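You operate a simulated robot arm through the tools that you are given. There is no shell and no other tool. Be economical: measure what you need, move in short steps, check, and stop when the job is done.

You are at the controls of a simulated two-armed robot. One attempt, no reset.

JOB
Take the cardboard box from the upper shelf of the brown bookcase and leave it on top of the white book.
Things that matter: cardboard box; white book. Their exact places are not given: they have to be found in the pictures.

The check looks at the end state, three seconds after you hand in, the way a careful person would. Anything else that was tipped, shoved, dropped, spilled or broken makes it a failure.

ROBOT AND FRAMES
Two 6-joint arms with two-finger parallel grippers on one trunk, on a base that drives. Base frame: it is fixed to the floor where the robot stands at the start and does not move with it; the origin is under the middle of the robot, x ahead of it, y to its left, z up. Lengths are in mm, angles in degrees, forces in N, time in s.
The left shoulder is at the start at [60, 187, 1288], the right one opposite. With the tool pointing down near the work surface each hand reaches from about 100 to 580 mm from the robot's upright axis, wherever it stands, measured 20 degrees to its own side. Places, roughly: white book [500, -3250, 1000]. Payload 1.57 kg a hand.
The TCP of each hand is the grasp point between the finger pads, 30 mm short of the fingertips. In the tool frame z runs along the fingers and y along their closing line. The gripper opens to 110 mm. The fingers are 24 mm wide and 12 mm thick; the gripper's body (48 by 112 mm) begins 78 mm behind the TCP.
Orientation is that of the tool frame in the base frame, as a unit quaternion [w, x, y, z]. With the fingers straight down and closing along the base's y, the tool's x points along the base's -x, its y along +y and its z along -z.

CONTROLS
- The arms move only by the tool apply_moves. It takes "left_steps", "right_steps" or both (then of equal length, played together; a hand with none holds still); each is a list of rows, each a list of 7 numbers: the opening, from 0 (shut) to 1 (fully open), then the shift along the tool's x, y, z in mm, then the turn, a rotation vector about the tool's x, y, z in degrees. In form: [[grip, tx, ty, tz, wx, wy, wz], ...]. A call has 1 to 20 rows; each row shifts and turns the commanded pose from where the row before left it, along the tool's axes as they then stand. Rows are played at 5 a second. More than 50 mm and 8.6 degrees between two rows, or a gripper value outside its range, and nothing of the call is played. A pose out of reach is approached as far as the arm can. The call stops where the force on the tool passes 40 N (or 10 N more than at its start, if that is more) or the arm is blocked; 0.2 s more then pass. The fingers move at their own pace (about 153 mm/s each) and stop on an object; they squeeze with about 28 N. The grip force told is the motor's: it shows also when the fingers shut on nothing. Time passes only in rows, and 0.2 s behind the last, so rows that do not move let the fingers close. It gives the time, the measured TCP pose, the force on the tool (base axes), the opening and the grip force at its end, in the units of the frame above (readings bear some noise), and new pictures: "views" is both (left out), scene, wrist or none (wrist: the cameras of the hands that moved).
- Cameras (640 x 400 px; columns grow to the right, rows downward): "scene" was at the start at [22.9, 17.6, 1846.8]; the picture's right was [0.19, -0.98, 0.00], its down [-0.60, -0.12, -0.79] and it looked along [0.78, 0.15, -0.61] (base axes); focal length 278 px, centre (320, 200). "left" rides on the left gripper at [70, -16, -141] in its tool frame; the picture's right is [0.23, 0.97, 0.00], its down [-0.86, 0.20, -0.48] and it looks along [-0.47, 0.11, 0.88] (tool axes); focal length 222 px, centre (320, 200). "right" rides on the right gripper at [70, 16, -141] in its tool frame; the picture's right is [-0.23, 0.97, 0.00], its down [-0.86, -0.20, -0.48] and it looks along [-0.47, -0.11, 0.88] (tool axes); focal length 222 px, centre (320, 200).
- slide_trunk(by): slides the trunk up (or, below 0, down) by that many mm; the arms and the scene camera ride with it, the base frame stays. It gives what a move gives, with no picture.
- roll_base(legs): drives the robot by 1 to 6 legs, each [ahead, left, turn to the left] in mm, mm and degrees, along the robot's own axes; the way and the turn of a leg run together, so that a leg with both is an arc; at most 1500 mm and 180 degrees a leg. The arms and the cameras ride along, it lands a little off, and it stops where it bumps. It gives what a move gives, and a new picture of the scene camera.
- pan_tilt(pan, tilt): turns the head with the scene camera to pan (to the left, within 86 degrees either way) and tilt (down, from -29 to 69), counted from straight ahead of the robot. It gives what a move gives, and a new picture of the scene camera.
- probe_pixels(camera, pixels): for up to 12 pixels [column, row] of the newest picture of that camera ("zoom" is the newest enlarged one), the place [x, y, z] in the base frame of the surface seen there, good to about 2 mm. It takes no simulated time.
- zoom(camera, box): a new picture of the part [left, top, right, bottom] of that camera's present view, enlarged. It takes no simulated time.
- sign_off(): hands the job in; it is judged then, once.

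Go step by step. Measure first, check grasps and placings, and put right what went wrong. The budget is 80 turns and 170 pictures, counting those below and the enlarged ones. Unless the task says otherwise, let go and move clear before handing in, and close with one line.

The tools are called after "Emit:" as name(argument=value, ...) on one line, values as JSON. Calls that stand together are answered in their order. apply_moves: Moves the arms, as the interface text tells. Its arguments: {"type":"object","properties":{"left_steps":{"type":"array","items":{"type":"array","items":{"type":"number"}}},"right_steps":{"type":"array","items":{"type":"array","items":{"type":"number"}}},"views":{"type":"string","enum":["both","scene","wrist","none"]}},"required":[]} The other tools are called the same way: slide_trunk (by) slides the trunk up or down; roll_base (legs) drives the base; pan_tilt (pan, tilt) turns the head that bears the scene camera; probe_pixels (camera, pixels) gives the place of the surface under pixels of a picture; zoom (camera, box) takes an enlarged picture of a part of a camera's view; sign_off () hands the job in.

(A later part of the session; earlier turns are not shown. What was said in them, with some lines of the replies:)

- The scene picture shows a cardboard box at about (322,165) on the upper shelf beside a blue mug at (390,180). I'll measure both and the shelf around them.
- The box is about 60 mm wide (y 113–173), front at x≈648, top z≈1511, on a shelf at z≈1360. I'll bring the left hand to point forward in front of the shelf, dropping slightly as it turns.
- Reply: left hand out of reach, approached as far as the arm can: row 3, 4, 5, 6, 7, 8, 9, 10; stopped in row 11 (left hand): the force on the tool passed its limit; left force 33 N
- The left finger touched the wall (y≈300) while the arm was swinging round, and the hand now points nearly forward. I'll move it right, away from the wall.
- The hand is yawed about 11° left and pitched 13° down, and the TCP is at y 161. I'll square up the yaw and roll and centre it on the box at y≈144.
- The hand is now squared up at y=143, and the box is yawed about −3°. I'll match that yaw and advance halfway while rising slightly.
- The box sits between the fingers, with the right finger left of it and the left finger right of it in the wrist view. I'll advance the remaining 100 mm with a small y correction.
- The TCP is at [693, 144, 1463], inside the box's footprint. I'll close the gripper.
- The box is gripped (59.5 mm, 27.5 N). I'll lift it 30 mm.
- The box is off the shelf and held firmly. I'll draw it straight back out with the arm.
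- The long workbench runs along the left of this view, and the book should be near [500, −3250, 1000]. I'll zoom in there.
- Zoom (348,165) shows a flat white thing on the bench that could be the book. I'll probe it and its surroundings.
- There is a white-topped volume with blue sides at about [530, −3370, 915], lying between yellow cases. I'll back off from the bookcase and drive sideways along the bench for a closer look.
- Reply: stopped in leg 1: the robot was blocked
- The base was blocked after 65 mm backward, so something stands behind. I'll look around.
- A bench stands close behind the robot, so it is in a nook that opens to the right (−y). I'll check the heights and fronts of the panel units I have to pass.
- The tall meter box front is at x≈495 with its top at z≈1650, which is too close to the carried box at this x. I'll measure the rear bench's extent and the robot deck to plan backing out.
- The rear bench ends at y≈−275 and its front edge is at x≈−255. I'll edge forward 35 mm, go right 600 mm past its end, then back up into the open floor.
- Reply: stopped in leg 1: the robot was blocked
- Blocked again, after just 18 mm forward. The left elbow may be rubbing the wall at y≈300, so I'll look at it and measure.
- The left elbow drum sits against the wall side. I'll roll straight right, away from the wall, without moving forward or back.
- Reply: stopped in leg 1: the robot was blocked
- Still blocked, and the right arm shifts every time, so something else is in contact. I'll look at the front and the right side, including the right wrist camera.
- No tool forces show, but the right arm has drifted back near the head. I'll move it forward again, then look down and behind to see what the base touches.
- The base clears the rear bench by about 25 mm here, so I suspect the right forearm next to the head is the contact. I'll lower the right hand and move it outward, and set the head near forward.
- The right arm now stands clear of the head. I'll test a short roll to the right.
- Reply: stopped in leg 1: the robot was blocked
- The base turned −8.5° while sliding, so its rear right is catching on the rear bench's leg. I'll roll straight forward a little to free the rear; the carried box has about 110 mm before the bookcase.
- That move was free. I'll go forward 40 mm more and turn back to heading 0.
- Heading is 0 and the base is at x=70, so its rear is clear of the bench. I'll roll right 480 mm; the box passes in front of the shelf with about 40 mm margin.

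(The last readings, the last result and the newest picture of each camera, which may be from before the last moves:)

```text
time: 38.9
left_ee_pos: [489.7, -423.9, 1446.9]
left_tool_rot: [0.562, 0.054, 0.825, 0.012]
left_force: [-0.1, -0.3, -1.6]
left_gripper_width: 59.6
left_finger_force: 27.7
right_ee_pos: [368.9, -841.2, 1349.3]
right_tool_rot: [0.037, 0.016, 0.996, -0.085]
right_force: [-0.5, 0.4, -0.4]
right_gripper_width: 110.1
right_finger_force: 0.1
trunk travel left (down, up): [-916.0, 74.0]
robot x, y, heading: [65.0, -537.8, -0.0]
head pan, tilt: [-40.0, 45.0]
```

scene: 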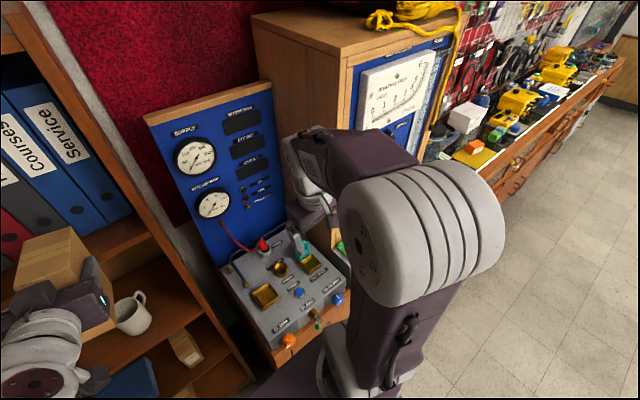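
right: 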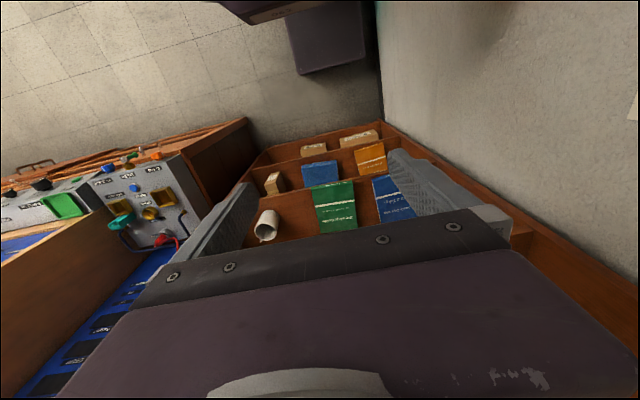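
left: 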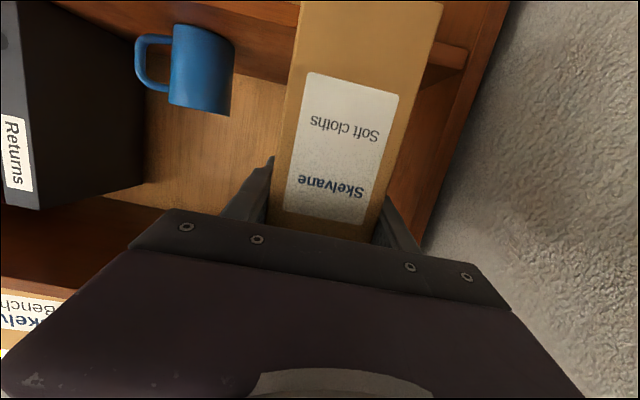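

The robot is out of the nook. I'll shift right 60 mm more and then back up into the aisle.

Emit:
roll_base(legs=[[0, -60, 0], [-480, 0, 0]])

```text
time: 42.4
left_ee_pos: [8.4, -486.5, 1446.1]
left_tool_rot: [0.562, 0.053, 0.826, 0.014]
left_force: [-0.7, -0.1, -2.5]
left_gripper_width: 59.9
left_finger_force: 28.0
right_ee_pos: [-111.0, -903.6, 1349.3]
right_tool_rot: [0.037, 0.014, 0.996, -0.084]
right_force: [0.0, -0.1, -0.3]
right_gripper_width: 110.1
right_finger_force: 0.0
trunk travel left (down, up): [-916.0, 74.0]
robot x, y, heading: [-418.1, -602.6, 0.2]
head pan, tilt: [-40.0, 45.0]
```

scene: 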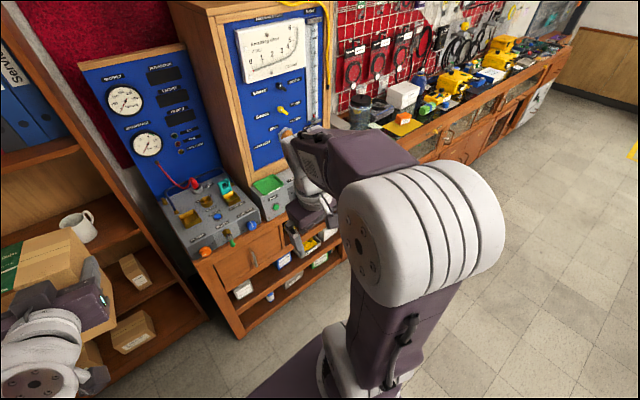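

The robot is free in the aisle at x=−418. I'll drive right along the bench towards y≈−3400.

Emit:
roll_base(legs=[[0, -1400, 0], [0, -1400, 0]])

Emit:
pan_tilt(pan=0, tilt=40)

```text
time: 55.9
left_ee_pos: [-4.9, -3284.3, 1446.5]
left_tool_rot: [0.563, 0.058, 0.824, 0.009]
left_force: [-1.3, 0.0, -2.3]
left_gripper_width: 59.6
left_finger_force: 27.9
right_ee_pos: [-126.6, -3699.9, 1348.9]
right_tool_rot: [0.037, 0.022, 0.995, -0.085]
right_force: [-0.1, 0.0, 1.1]
right_gripper_width: 110.2
right_finger_force: 0.0
trunk travel left (down, up): [-916.0, 74.0]
robot x, y, heading: [-426.1, -3392.7, -0.6]
head pan, tilt: [-40.0, 45.0]
```

scene: 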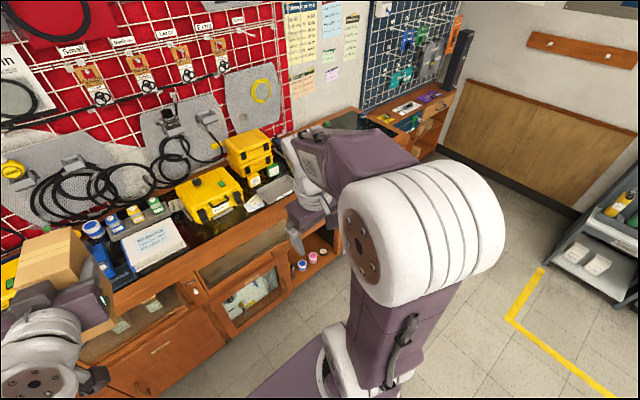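

```text
time: 57.0
left_ee_pos: [-3.5, -3285.0, 1447.7]
left_tool_rot: [0.563, 0.059, 0.824, 0.009]
left_force: [0.8, 0.0, -2.4]
left_gripper_width: 59.8
left_finger_force: 27.9
right_ee_pos: [-127.6, -3701.4, 1349.0]
right_tool_rot: [0.037, 0.022, 0.996, -0.084]
right_force: [-0.2, 0.8, -0.3]
right_gripper_width: 109.9
right_finger_force: 0.1
trunk travel left (down, up): [-916.0, 74.0]
robot x, y, heading: [-426.0, -3393.4, -0.5]
head pan, tilt: [0.0, 40.0]
```

scene: 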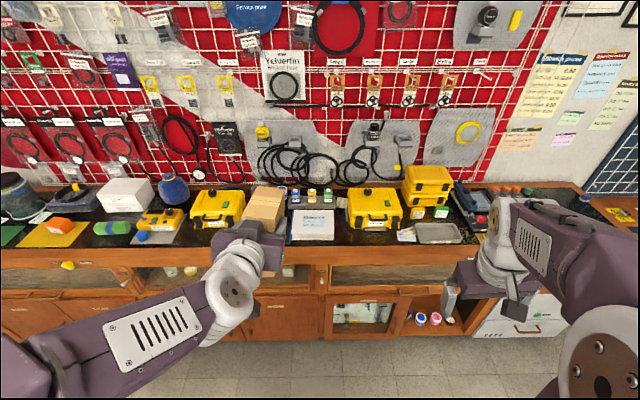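

The white book is at (312,225), between a yellow case and bottles. I'll zoom in and measure it.

Emit:
zoom(camera="scene", box=[230, 170, 390, 270])

Emit:
probe_pixels(camera="zoom", pixels=[[255, 165], [410, 165], [250, 265], [412, 265], [330, 215], [330, 288], [250, 120], [290, 105], [370, 110], [490, 130], [460, 220], [330, 330]])

```text
4.00 times, centred on (310, 220) of scene
```

zoom: 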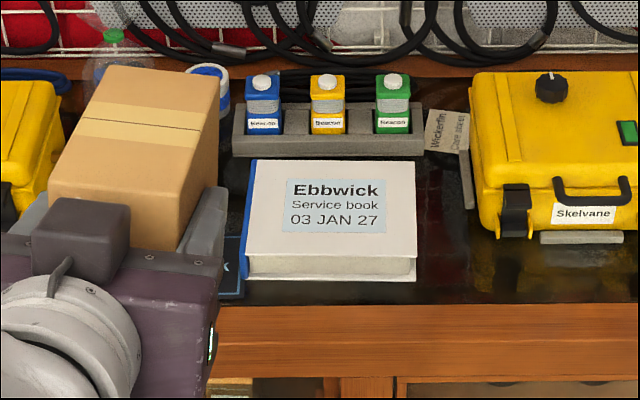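

```text
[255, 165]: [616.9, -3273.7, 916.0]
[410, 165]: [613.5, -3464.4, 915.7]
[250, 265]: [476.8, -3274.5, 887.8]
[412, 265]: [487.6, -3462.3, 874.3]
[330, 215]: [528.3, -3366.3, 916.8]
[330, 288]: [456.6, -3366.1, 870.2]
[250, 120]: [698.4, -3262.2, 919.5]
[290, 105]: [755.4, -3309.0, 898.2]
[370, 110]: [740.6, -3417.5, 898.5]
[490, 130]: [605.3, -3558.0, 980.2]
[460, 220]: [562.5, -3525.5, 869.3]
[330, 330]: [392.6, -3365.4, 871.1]
```

The book ("Ebbwick Service book") spans x 480–620, y −3465 to −3273, with its top at z≈916 and centre near (550, −3368). I'll line the base up with it at full height and level the box (pitch up 8.3°, roll −4.7°).

Emit:
roll_base(legs=[[0, -85, 0], [320, 0, 0]])

Emit:
apply_moves(left_steps=[[0, 0, 0, 0, 0, 0, -2.35], [0, 0, 0, 0, 0, 0, -2.35], [0, 0, 0, 0, 0, -4.15, 0], [0, 0, 0, 0, 0, -4.15, 0], [0, 0, 0, 0, 0, 0, 0]], views="none")

```text
time: 59.8
left_ee_pos: [314.6, -3375.9, 1447.1]
left_tool_rot: [0.565, 0.06, 0.823, 0.008]
left_force: [0.5, 0.7, -1.9]
left_gripper_width: 59.9
left_finger_force: 27.7
right_ee_pos: [190.7, -3791.6, 1349.5]
right_tool_rot: [0.038, 0.024, 0.995, -0.084]
right_force: [0.6, -1.0, 0.5]
right_gripper_width: 109.9
right_finger_force: 0.0
trunk travel left (down, up): [-916.0, 74.0]
robot x, y, heading: [-106.7, -3484.0, -0.6]
head pan, tilt: [0.0, 40.0]
```

scene: 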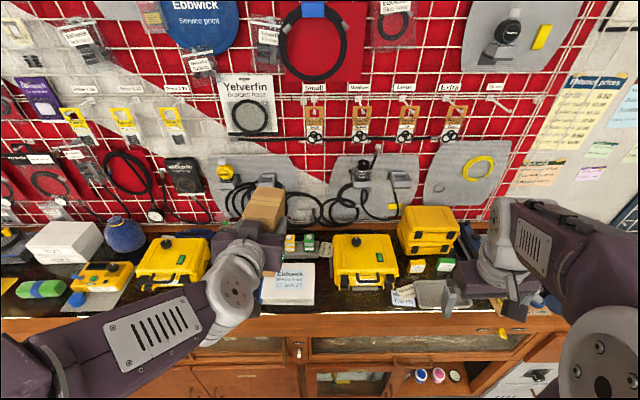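

```text
time: 61.0
left_ee_pos: [346.8, -3391.3, 1467.2]
left_tool_rot: [0.621, 0.025, 0.783, -0.017]
left_force: [-0.5, -0.6, -1.5]
left_gripper_width: 59.8
left_finger_force: 28.1
left hand out of reach, approached as far as the arm can: row 1, 3, 4
right_ee_pos: [192.6, -3791.9, 1348.6]
right_tool_rot: [0.038, 0.024, 0.996, -0.083]
right_force: [-0.1, -0.1, 0.2]
right_gripper_width: 110.1
right_finger_force: 0.1
trunk travel left (down, up): [-916.0, 74.0]
robot x, y, heading: [-106.3, -3481.9, -0.5]
head pan, tilt: [0.0, 40.0]
```

The tool is back at its grasp orientation, so the box is upright. I'll extend the arm 194 mm forward and 24 mm left over the book.

Emit:
apply_moves(left_steps=[[0, -10.9, 8.9, 46.8, 0, 0, 0], [0, -10.9, 8.9, 46.8, 0, 0, 0], [0, -10.9, 8.9, 46.8, 0, 0, 0], [0, -10.9, 8.9, 46.8, 0, 0, 0], [0, 0, 0, 0, 0, 0, 0]])

```text
time: 62.2
left_ee_pos: [544.7, -3366.2, 1467.5]
left_tool_rot: [0.621, 0.025, 0.783, -0.016]
left_force: [0.3, 0.3, -2.3]
left_gripper_width: 60.0
left_finger_force: 28.0
right_ee_pos: [194.2, -3791.9, 1350.4]
right_tool_rot: [0.036, 0.023, 0.995, -0.085]
right_force: [0.3, 0.2, -0.3]
right_gripper_width: 110.0
right_finger_force: 0.0
trunk travel left (down, up): [-916.0, 74.0]
robot x, y, heading: [-105.4, -3482.6, -0.7]
head pan, tilt: [0.0, 40.0]
```

scene: 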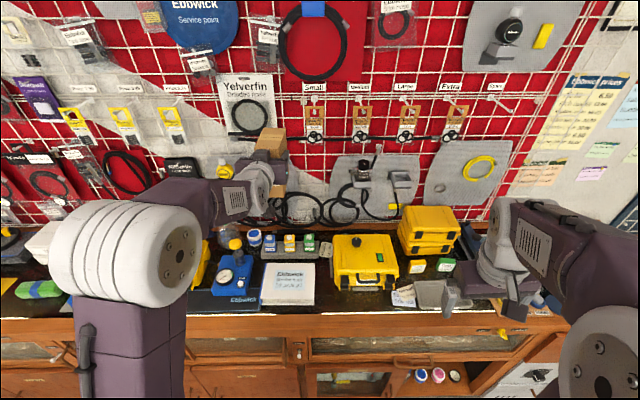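
left: 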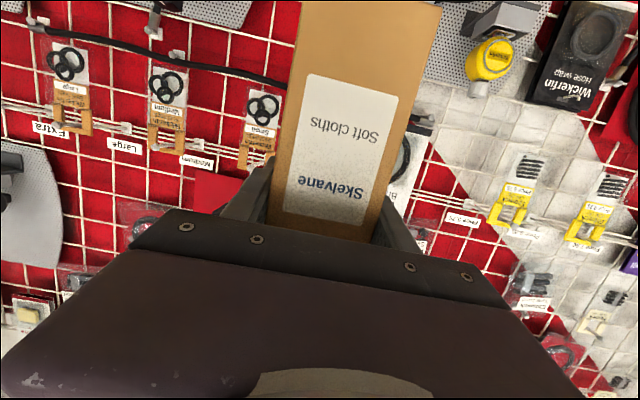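

The box is over the book at [545, −3366] with nothing in its vertical path. I'll lower the trunk 390 mm, leaving about 58 mm of clearance.

Emit:
slide_trunk(by=-390)

Emit:
pan_tilt(pan=10, tilt=35)

```text
time: 66.0
left_ee_pos: [543.7, -3365.9, 1077.9]
left_tool_rot: [0.621, 0.025, 0.783, -0.017]
left_force: [0.7, 0.2, -2.0]
left_gripper_width: 60.0
left_finger_force: 28.4
right_ee_pos: [192.8, -3790.3, 959.6]
right_tool_rot: [0.036, 0.023, 0.995, -0.085]
right_force: [-0.5, 0.4, -0.3]
right_gripper_width: 110.1
right_finger_force: 0.0
trunk travel left (down, up): [-526.0, 464.0]
robot x, y, heading: [-103.4, -3483.3, -0.6]
head pan, tilt: [0.0, 40.0]
```

```text
time: 66.7
left_ee_pos: [543.0, -3366.9, 1077.2]
left_tool_rot: [0.621, 0.026, 0.783, -0.017]
left_force: [0.7, 0.3, -2.6]
left_gripper_width: 59.5
left_finger_force: 27.6
right_ee_pos: [192.5, -3791.6, 958.5]
right_tool_rot: [0.037, 0.023, 0.996, -0.084]
right_force: [0.0, 0.2, 0.5]
right_gripper_width: 109.9
right_finger_force: 0.1
trunk travel left (down, up): [-526.0, 464.0]
robot x, y, heading: [-102.6, -3485.5, -0.8]
head pan, tilt: [10.0, 35.0]
```

scene: 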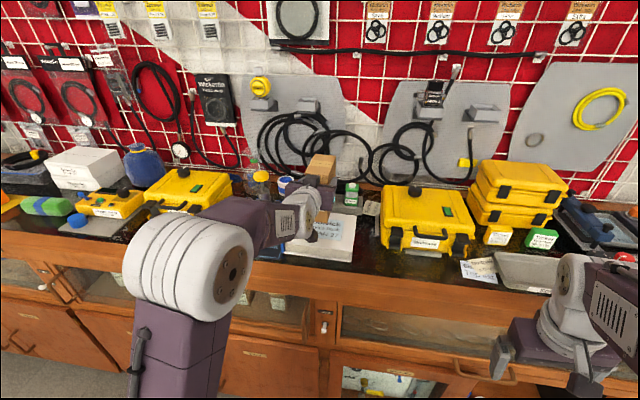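

The TCP is at z=1077, so the box bottom is about 58 mm above the book. I'll check the alignment up close.

Emit:
zoom(camera="scene", box=[230, 130, 410, 270])

Emit:
zoom(camera="left", box=[0, 0, 640, 400])

```text
2.86 times, centred on (320, 200) of scene
```

zoom: 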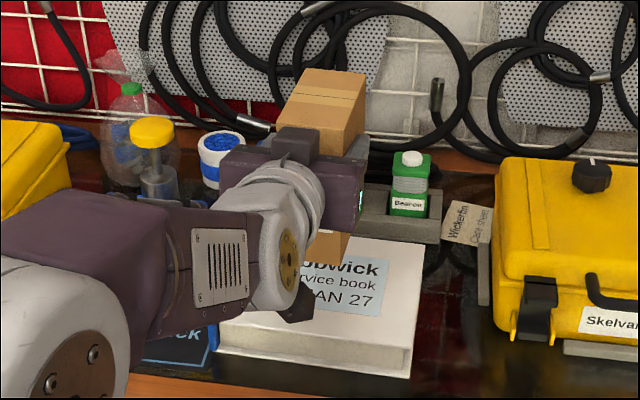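

```text
1.00 times, centred on (320, 200) of left
```

zoom: 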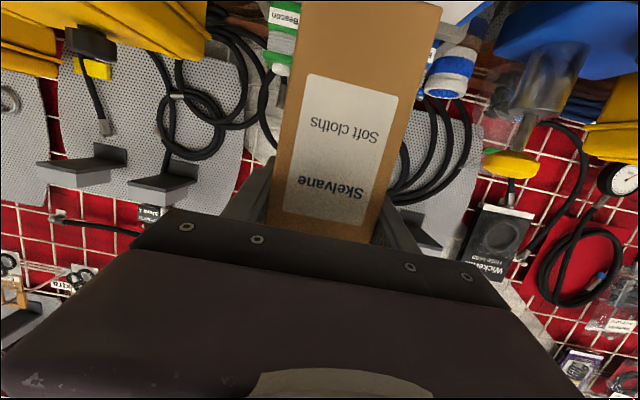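

A blue device with a tall yellow-capped gauge stands just left of the book at zoom (152,160). I'll measure its clearance to the opening finger.

Emit:
zoom(camera="scene", box=[230, 130, 410, 270])

Emit:
probe_pixels(camera="zoom", pixels=[[152, 130], [170, 140], [165, 180], [221, 160], [130, 90], [320, 90], [330, 120], [330, 240], [365, 165], [312, 75], [362, 75], [290, 125]])

```text
2.86 times, centred on (320, 200) of scene
```

zoom: 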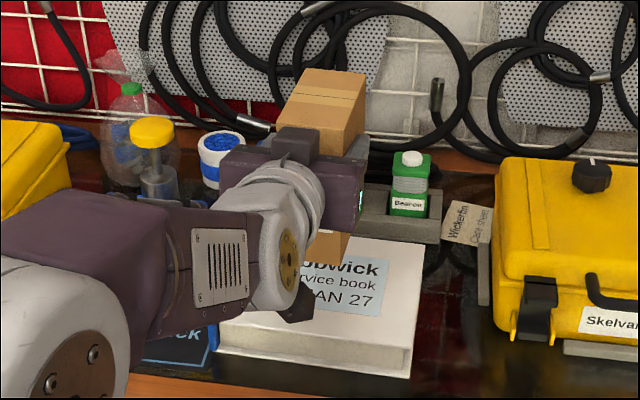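

```text
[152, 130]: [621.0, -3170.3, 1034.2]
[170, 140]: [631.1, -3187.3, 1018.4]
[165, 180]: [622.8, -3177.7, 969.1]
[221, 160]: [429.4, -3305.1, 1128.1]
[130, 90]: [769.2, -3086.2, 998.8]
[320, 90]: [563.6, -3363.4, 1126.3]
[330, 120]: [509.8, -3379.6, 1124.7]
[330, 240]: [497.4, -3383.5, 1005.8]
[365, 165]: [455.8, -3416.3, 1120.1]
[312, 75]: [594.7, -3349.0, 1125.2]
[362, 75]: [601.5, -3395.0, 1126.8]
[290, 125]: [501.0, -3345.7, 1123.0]
```

The box is level (top 1123–1127), its footprint x≈498–602, y≈−3398 to −3340 lies within the book, and the neighbouring gauge is over 100 mm away. I'll lower the trunk 52 mm.

Emit:
slide_trunk(by=-52)

Emit:
zoom(camera="scene", box=[250, 110, 390, 230])

```text
time: 67.6
left_ee_pos: [543.1, -3366.3, 1025.2]
left_tool_rot: [0.622, 0.025, 0.783, -0.017]
left_force: [-0.7, 0.2, -1.6]
left_gripper_width: 59.6
left_finger_force: 28.2
right_ee_pos: [193.9, -3790.5, 907.2]
right_tool_rot: [0.036, 0.023, 0.995, -0.085]
right_force: [0.5, 0.5, 0.0]
right_gripper_width: 110.0
right_finger_force: 0.0
trunk travel left (down, up): [-474.0, 516.0]
robot x, y, heading: [-102.7, -3481.9, -0.7]
head pan, tilt: [10.0, 35.0]
```

```text
3.33 times, centred on (320, 170) of scene
```

zoom: 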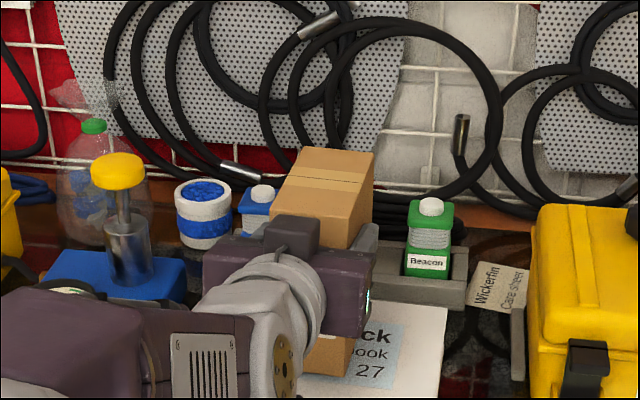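

About 6 mm remain. I'll lower with the arm in 2 mm steps and watch the force.

Emit:
apply_moves(left_steps=[[0, 1.95, 0, 0.45, 0, 0, 0], [0, 1.95, 0, 0.45, 0, 0, 0], [0, 0, 0, 0, 0, 0, 0]], views="none")

Emit:
apply_moves(left_steps=[[0, 1.5, 0, 0.35, 0, 0, 0], [0, 0, 0, 0, 0, 0, 0]], views="none")

Emit:
apply_moves(left_steps=[[0, 1, 0, 0.23, 0, 0, 0], [0, 0, 0, 0, 0, 0, 0]], views="none")

```text
time: 68.4
left_ee_pos: [543.9, -3366.3, 1020.5]
left_tool_rot: [0.621, 0.026, 0.783, -0.017]
left_force: [0.2, -0.7, -1.8]
left_gripper_width: 59.9
left_finger_force: 28.1
right_ee_pos: [193.3, -3791.0, 907.1]
right_tool_rot: [0.036, 0.023, 0.995, -0.086]
right_force: [0.1, -0.3, -0.1]
right_gripper_width: 110.0
right_finger_force: 0.0
trunk travel left (down, up): [-474.0, 516.0]
robot x, y, heading: [-106.7, -3481.9, -0.4]
head pan, tilt: [10.0, 35.0]
```

```text
time: 69.0
left_ee_pos: [543.5, -3365.6, 1020.7]
left_tool_rot: [0.621, 0.025, 0.783, -0.016]
left_force: [-0.4, 0.2, -2.5]
left_gripper_width: 59.8
left_finger_force: 27.9
right_ee_pos: [194.1, -3790.1, 906.9]
right_tool_rot: [0.038, 0.024, 0.995, -0.085]
right_force: [-0.3, 0.9, -0.4]
right_gripper_width: 109.9
right_finger_force: 0.0
trunk travel left (down, up): [-474.0, 516.0]
robot x, y, heading: [-103.5, -3485.0, -0.8]
head pan, tilt: [10.0, 35.0]
```

```text
time: 69.6
left_ee_pos: [543.6, -3364.3, 1018.6]
left_tool_rot: [0.622, 0.025, 0.783, -0.016]
left_force: [-0.3, 0.1, -1.7]
left_gripper_width: 59.9
left_finger_force: 28.2
right_ee_pos: [193.2, -3790.6, 907.7]
right_tool_rot: [0.036, 0.024, 0.995, -0.086]
right_force: [0.5, -0.5, 0.9]
right_gripper_width: 110.1
right_finger_force: 0.0
trunk travel left (down, up): [-474.0, 516.0]
robot x, y, heading: [-106.2, -3483.0, -0.6]
head pan, tilt: [10.0, 35.0]
```

No contact yet, since the force still reads the box's weight only. I'll keep lowering in 1 mm steps.

Emit:
apply_moves(left_steps=[[0, 1, 0, 0.23, 0, 0, 0], [0, 0, 0, 0, 0, 0, 0]], views="none")

Emit:
apply_moves(left_steps=[[0, 1, 0, 0.23, 0, 0, 0], [0, 0, 0, 0, 0, 0, 0]], views="none")

```text
time: 70.2
left_ee_pos: [543.7, -3366.6, 1017.1]
left_tool_rot: [0.621, 0.025, 0.783, -0.017]
left_force: [-0.2, 0.1, -2.3]
left_gripper_width: 59.9
left_finger_force: 28.0
right_ee_pos: [193.5, -3792.1, 907.3]
right_tool_rot: [0.036, 0.023, 0.995, -0.086]
right_force: [-0.5, 0.1, -0.7]
right_gripper_width: 110.0
right_finger_force: 0.1
trunk travel left (down, up): [-474.0, 516.0]
robot x, y, heading: [-106.9, -3486.6, -0.5]
head pan, tilt: [10.0, 35.0]
```

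```text
time: 70.8
left_ee_pos: [543.6, -3365.2, 1016.5]
left_tool_rot: [0.622, 0.025, 0.783, -0.017]
left_force: [0.8, -0.6, -0.9]
left_gripper_width: 60.1
left_finger_force: 27.8
right_ee_pos: [192.3, -3791.7, 905.9]
right_tool_rot: [0.037, 0.023, 0.995, -0.085]
right_force: [0.2, -0.9, -0.1]
right_gripper_width: 109.8
right_finger_force: 0.1
trunk travel left (down, up): [-474.0, 516.0]
robot x, y, heading: [-104.4, -3481.6, -0.7]
head pan, tilt: [10.0, 35.0]
```

Emit:
apply_moves(left_steps=[[0, 1, 0, 0.23, 0, 0, 0], [0, 0, 0, 0, 0, 0, 0]], views="none")

Emit:
probe_pixels(camera="scene", pixels=[[318, 158], [325, 150], [322, 217]])

Emit:
zoom(camera="scene", box=[280, 150, 360, 230])

```text
time: 71.4
left_ee_pos: [542.8, -3365.5, 1017.8]
left_tool_rot: [0.623, 0.025, 0.782, -0.017]
left_force: [3.1, 0.6, 5.4]
left_gripper_width: 59.7
left_finger_force: 28.0
right_ee_pos: [193.3, -3790.7, 907.8]
right_tool_rot: [0.037, 0.023, 0.995, -0.084]
right_force: [-0.1, 0.1, -0.1]
right_gripper_width: 110.2
right_finger_force: 0.0
trunk travel left (down, up): [-474.0, 516.0]
robot x, y, heading: [-102.6, -3485.3, -0.7]
head pan, tilt: [10.0, 35.0]
```

```text
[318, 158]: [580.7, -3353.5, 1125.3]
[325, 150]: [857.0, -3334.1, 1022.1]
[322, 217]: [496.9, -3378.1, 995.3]
```

```text
5.00 times, centred on (320, 190) of scene
```

zoom: 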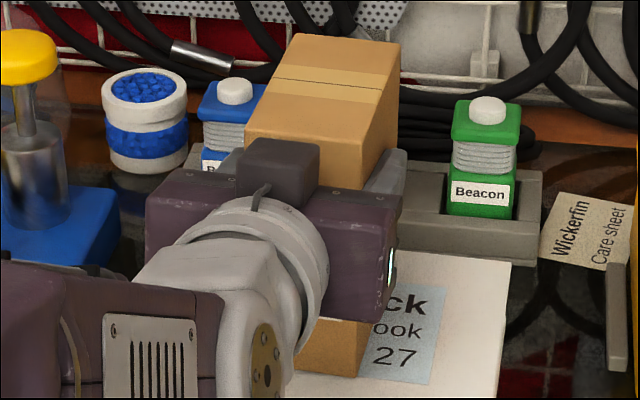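

The force has turned to +5 N upward, so the box is resting on the book. I'll open the fingers without moving.

Emit:
apply_moves(left_steps=[[0.65, 0, 0, 0, 0, 0, 0], [0.8, 0, 0, 0, 0, 0, 0], [1, 0, 0, 0, 0, 0, 0], [1, 0, 0, 0, 0, 0, 0]])

```text
time: 72.4
left_ee_pos: [542.8, -3366.3, 1016.9]
left_tool_rot: [0.622, 0.024, 0.782, -0.016]
left_force: [0.3, -0.2, -0.8]
left_gripper_width: 110.3
left_finger_force: 0.3
right_ee_pos: [193.3, -3791.5, 907.8]
right_tool_rot: [0.037, 0.023, 0.995, -0.085]
right_force: [0.8, 0.6, -0.7]
right_gripper_width: 109.9
right_finger_force: 0.1
trunk travel left (down, up): [-474.0, 516.0]
robot x, y, heading: [-106.4, -3482.0, -0.7]
head pan, tilt: [10.0, 35.0]
```

scene: 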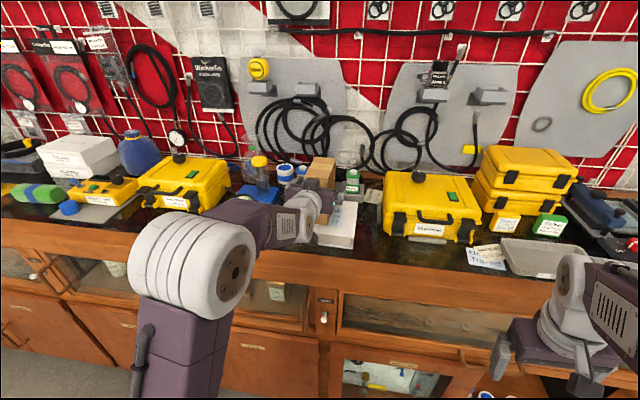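
left: 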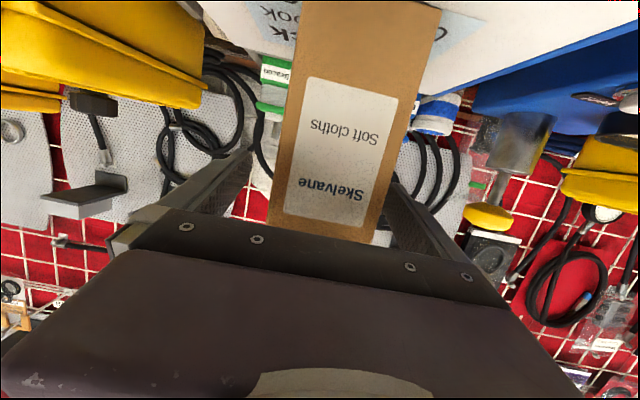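

The fingers are fully open and the box stands still. I'll draw straight back along the fingers.

Emit:
apply_moves(left_steps=[[1, 0, 0, -20, 0, 0, 0], [1, 0, 0, -35, 0, 0, 0], [1, 0, 0, -40, 0, 0, 0], [1, 0, 0, -40, 0, 0, 0], [1, 0, 0, -30, 0, 0, 0], [1, 0, 0, 0, 0, 0, 0]])

Emit:
roll_base(legs=[[-250, 0, 0]])

Emit:
zoom(camera="scene", box=[200, 80, 440, 240])

```text
time: 73.8
left_ee_pos: [383.3, -3357.2, 1052.8]
left_tool_rot: [0.622, 0.025, 0.783, -0.016]
left_force: [0.4, -0.1, 0.3]
left_gripper_width: 110.2
left_finger_force: 0.1
right_ee_pos: [192.9, -3791.4, 908.1]
right_tool_rot: [0.037, 0.023, 0.995, -0.084]
right_force: [-0.6, -0.3, -0.6]
right_gripper_width: 109.9
right_finger_force: 0.0
trunk travel left (down, up): [-474.0, 516.0]
robot x, y, heading: [-107.1, -3484.0, -0.7]
head pan, tilt: [10.0, 35.0]
```

scene: 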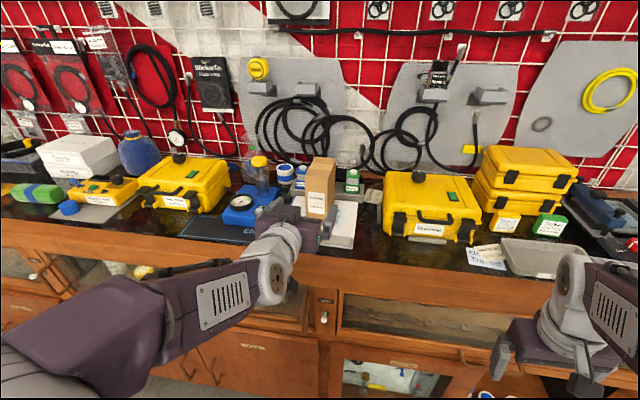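
left: 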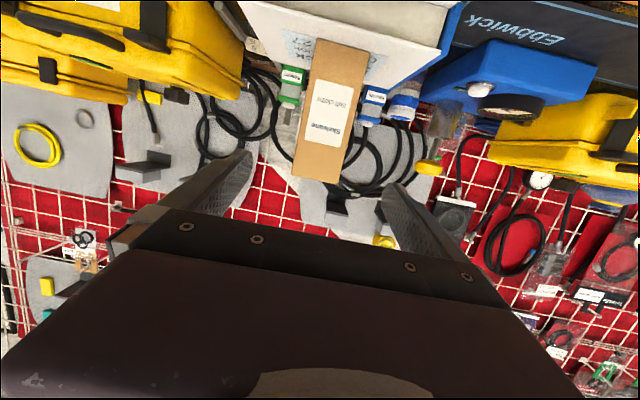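

```text
time: 75.6
left_ee_pos: [132.1, -3355.1, 1053.7]
left_tool_rot: [0.622, 0.026, 0.783, -0.018]
left_force: [0.1, -0.7, 0.2]
left_gripper_width: 110.0
left_finger_force: 0.0
right_ee_pos: [-58.5, -3788.0, 908.4]
right_tool_rot: [0.038, 0.024, 0.995, -0.085]
right_force: [-0.7, 0.9, -0.5]
right_gripper_width: 110.1
right_finger_force: 0.1
trunk travel left (down, up): [-474.0, 516.0]
robot x, y, heading: [-352.7, -3480.4, -0.7]
head pan, tilt: [10.0, 35.0]
```

scene: 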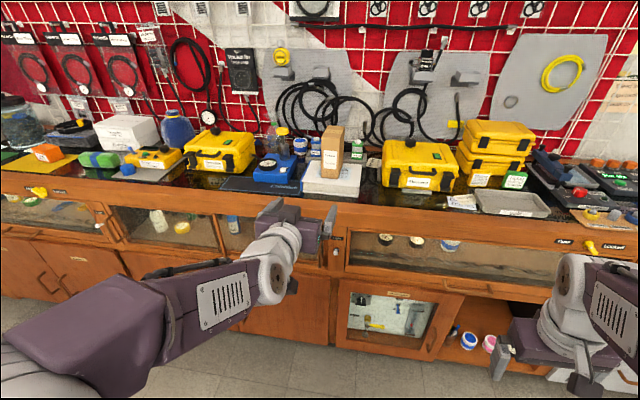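

```text
2.50 times, centred on (320, 160) of scene
```

zoom: 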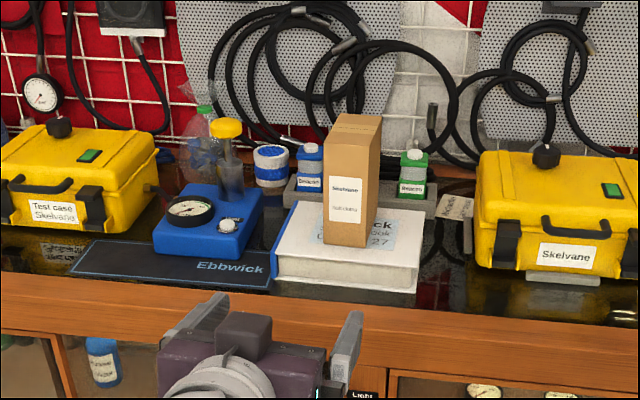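

The cardboard box stands upright on the white book, the hands are clear, and nothing around it looks disturbed. I'm handing in.

Emit:
sign_off()

```text
The job is handed in.
```

The cardboard box is standing upright on the white "Ebbwick Service book", released, with both hands clear. On the way out the base bumped the bench behind the start position, and the left finger and possibly the left arm touched the wall. I saw nothing knocked over there, but I had no "before" view of that bench to compare.
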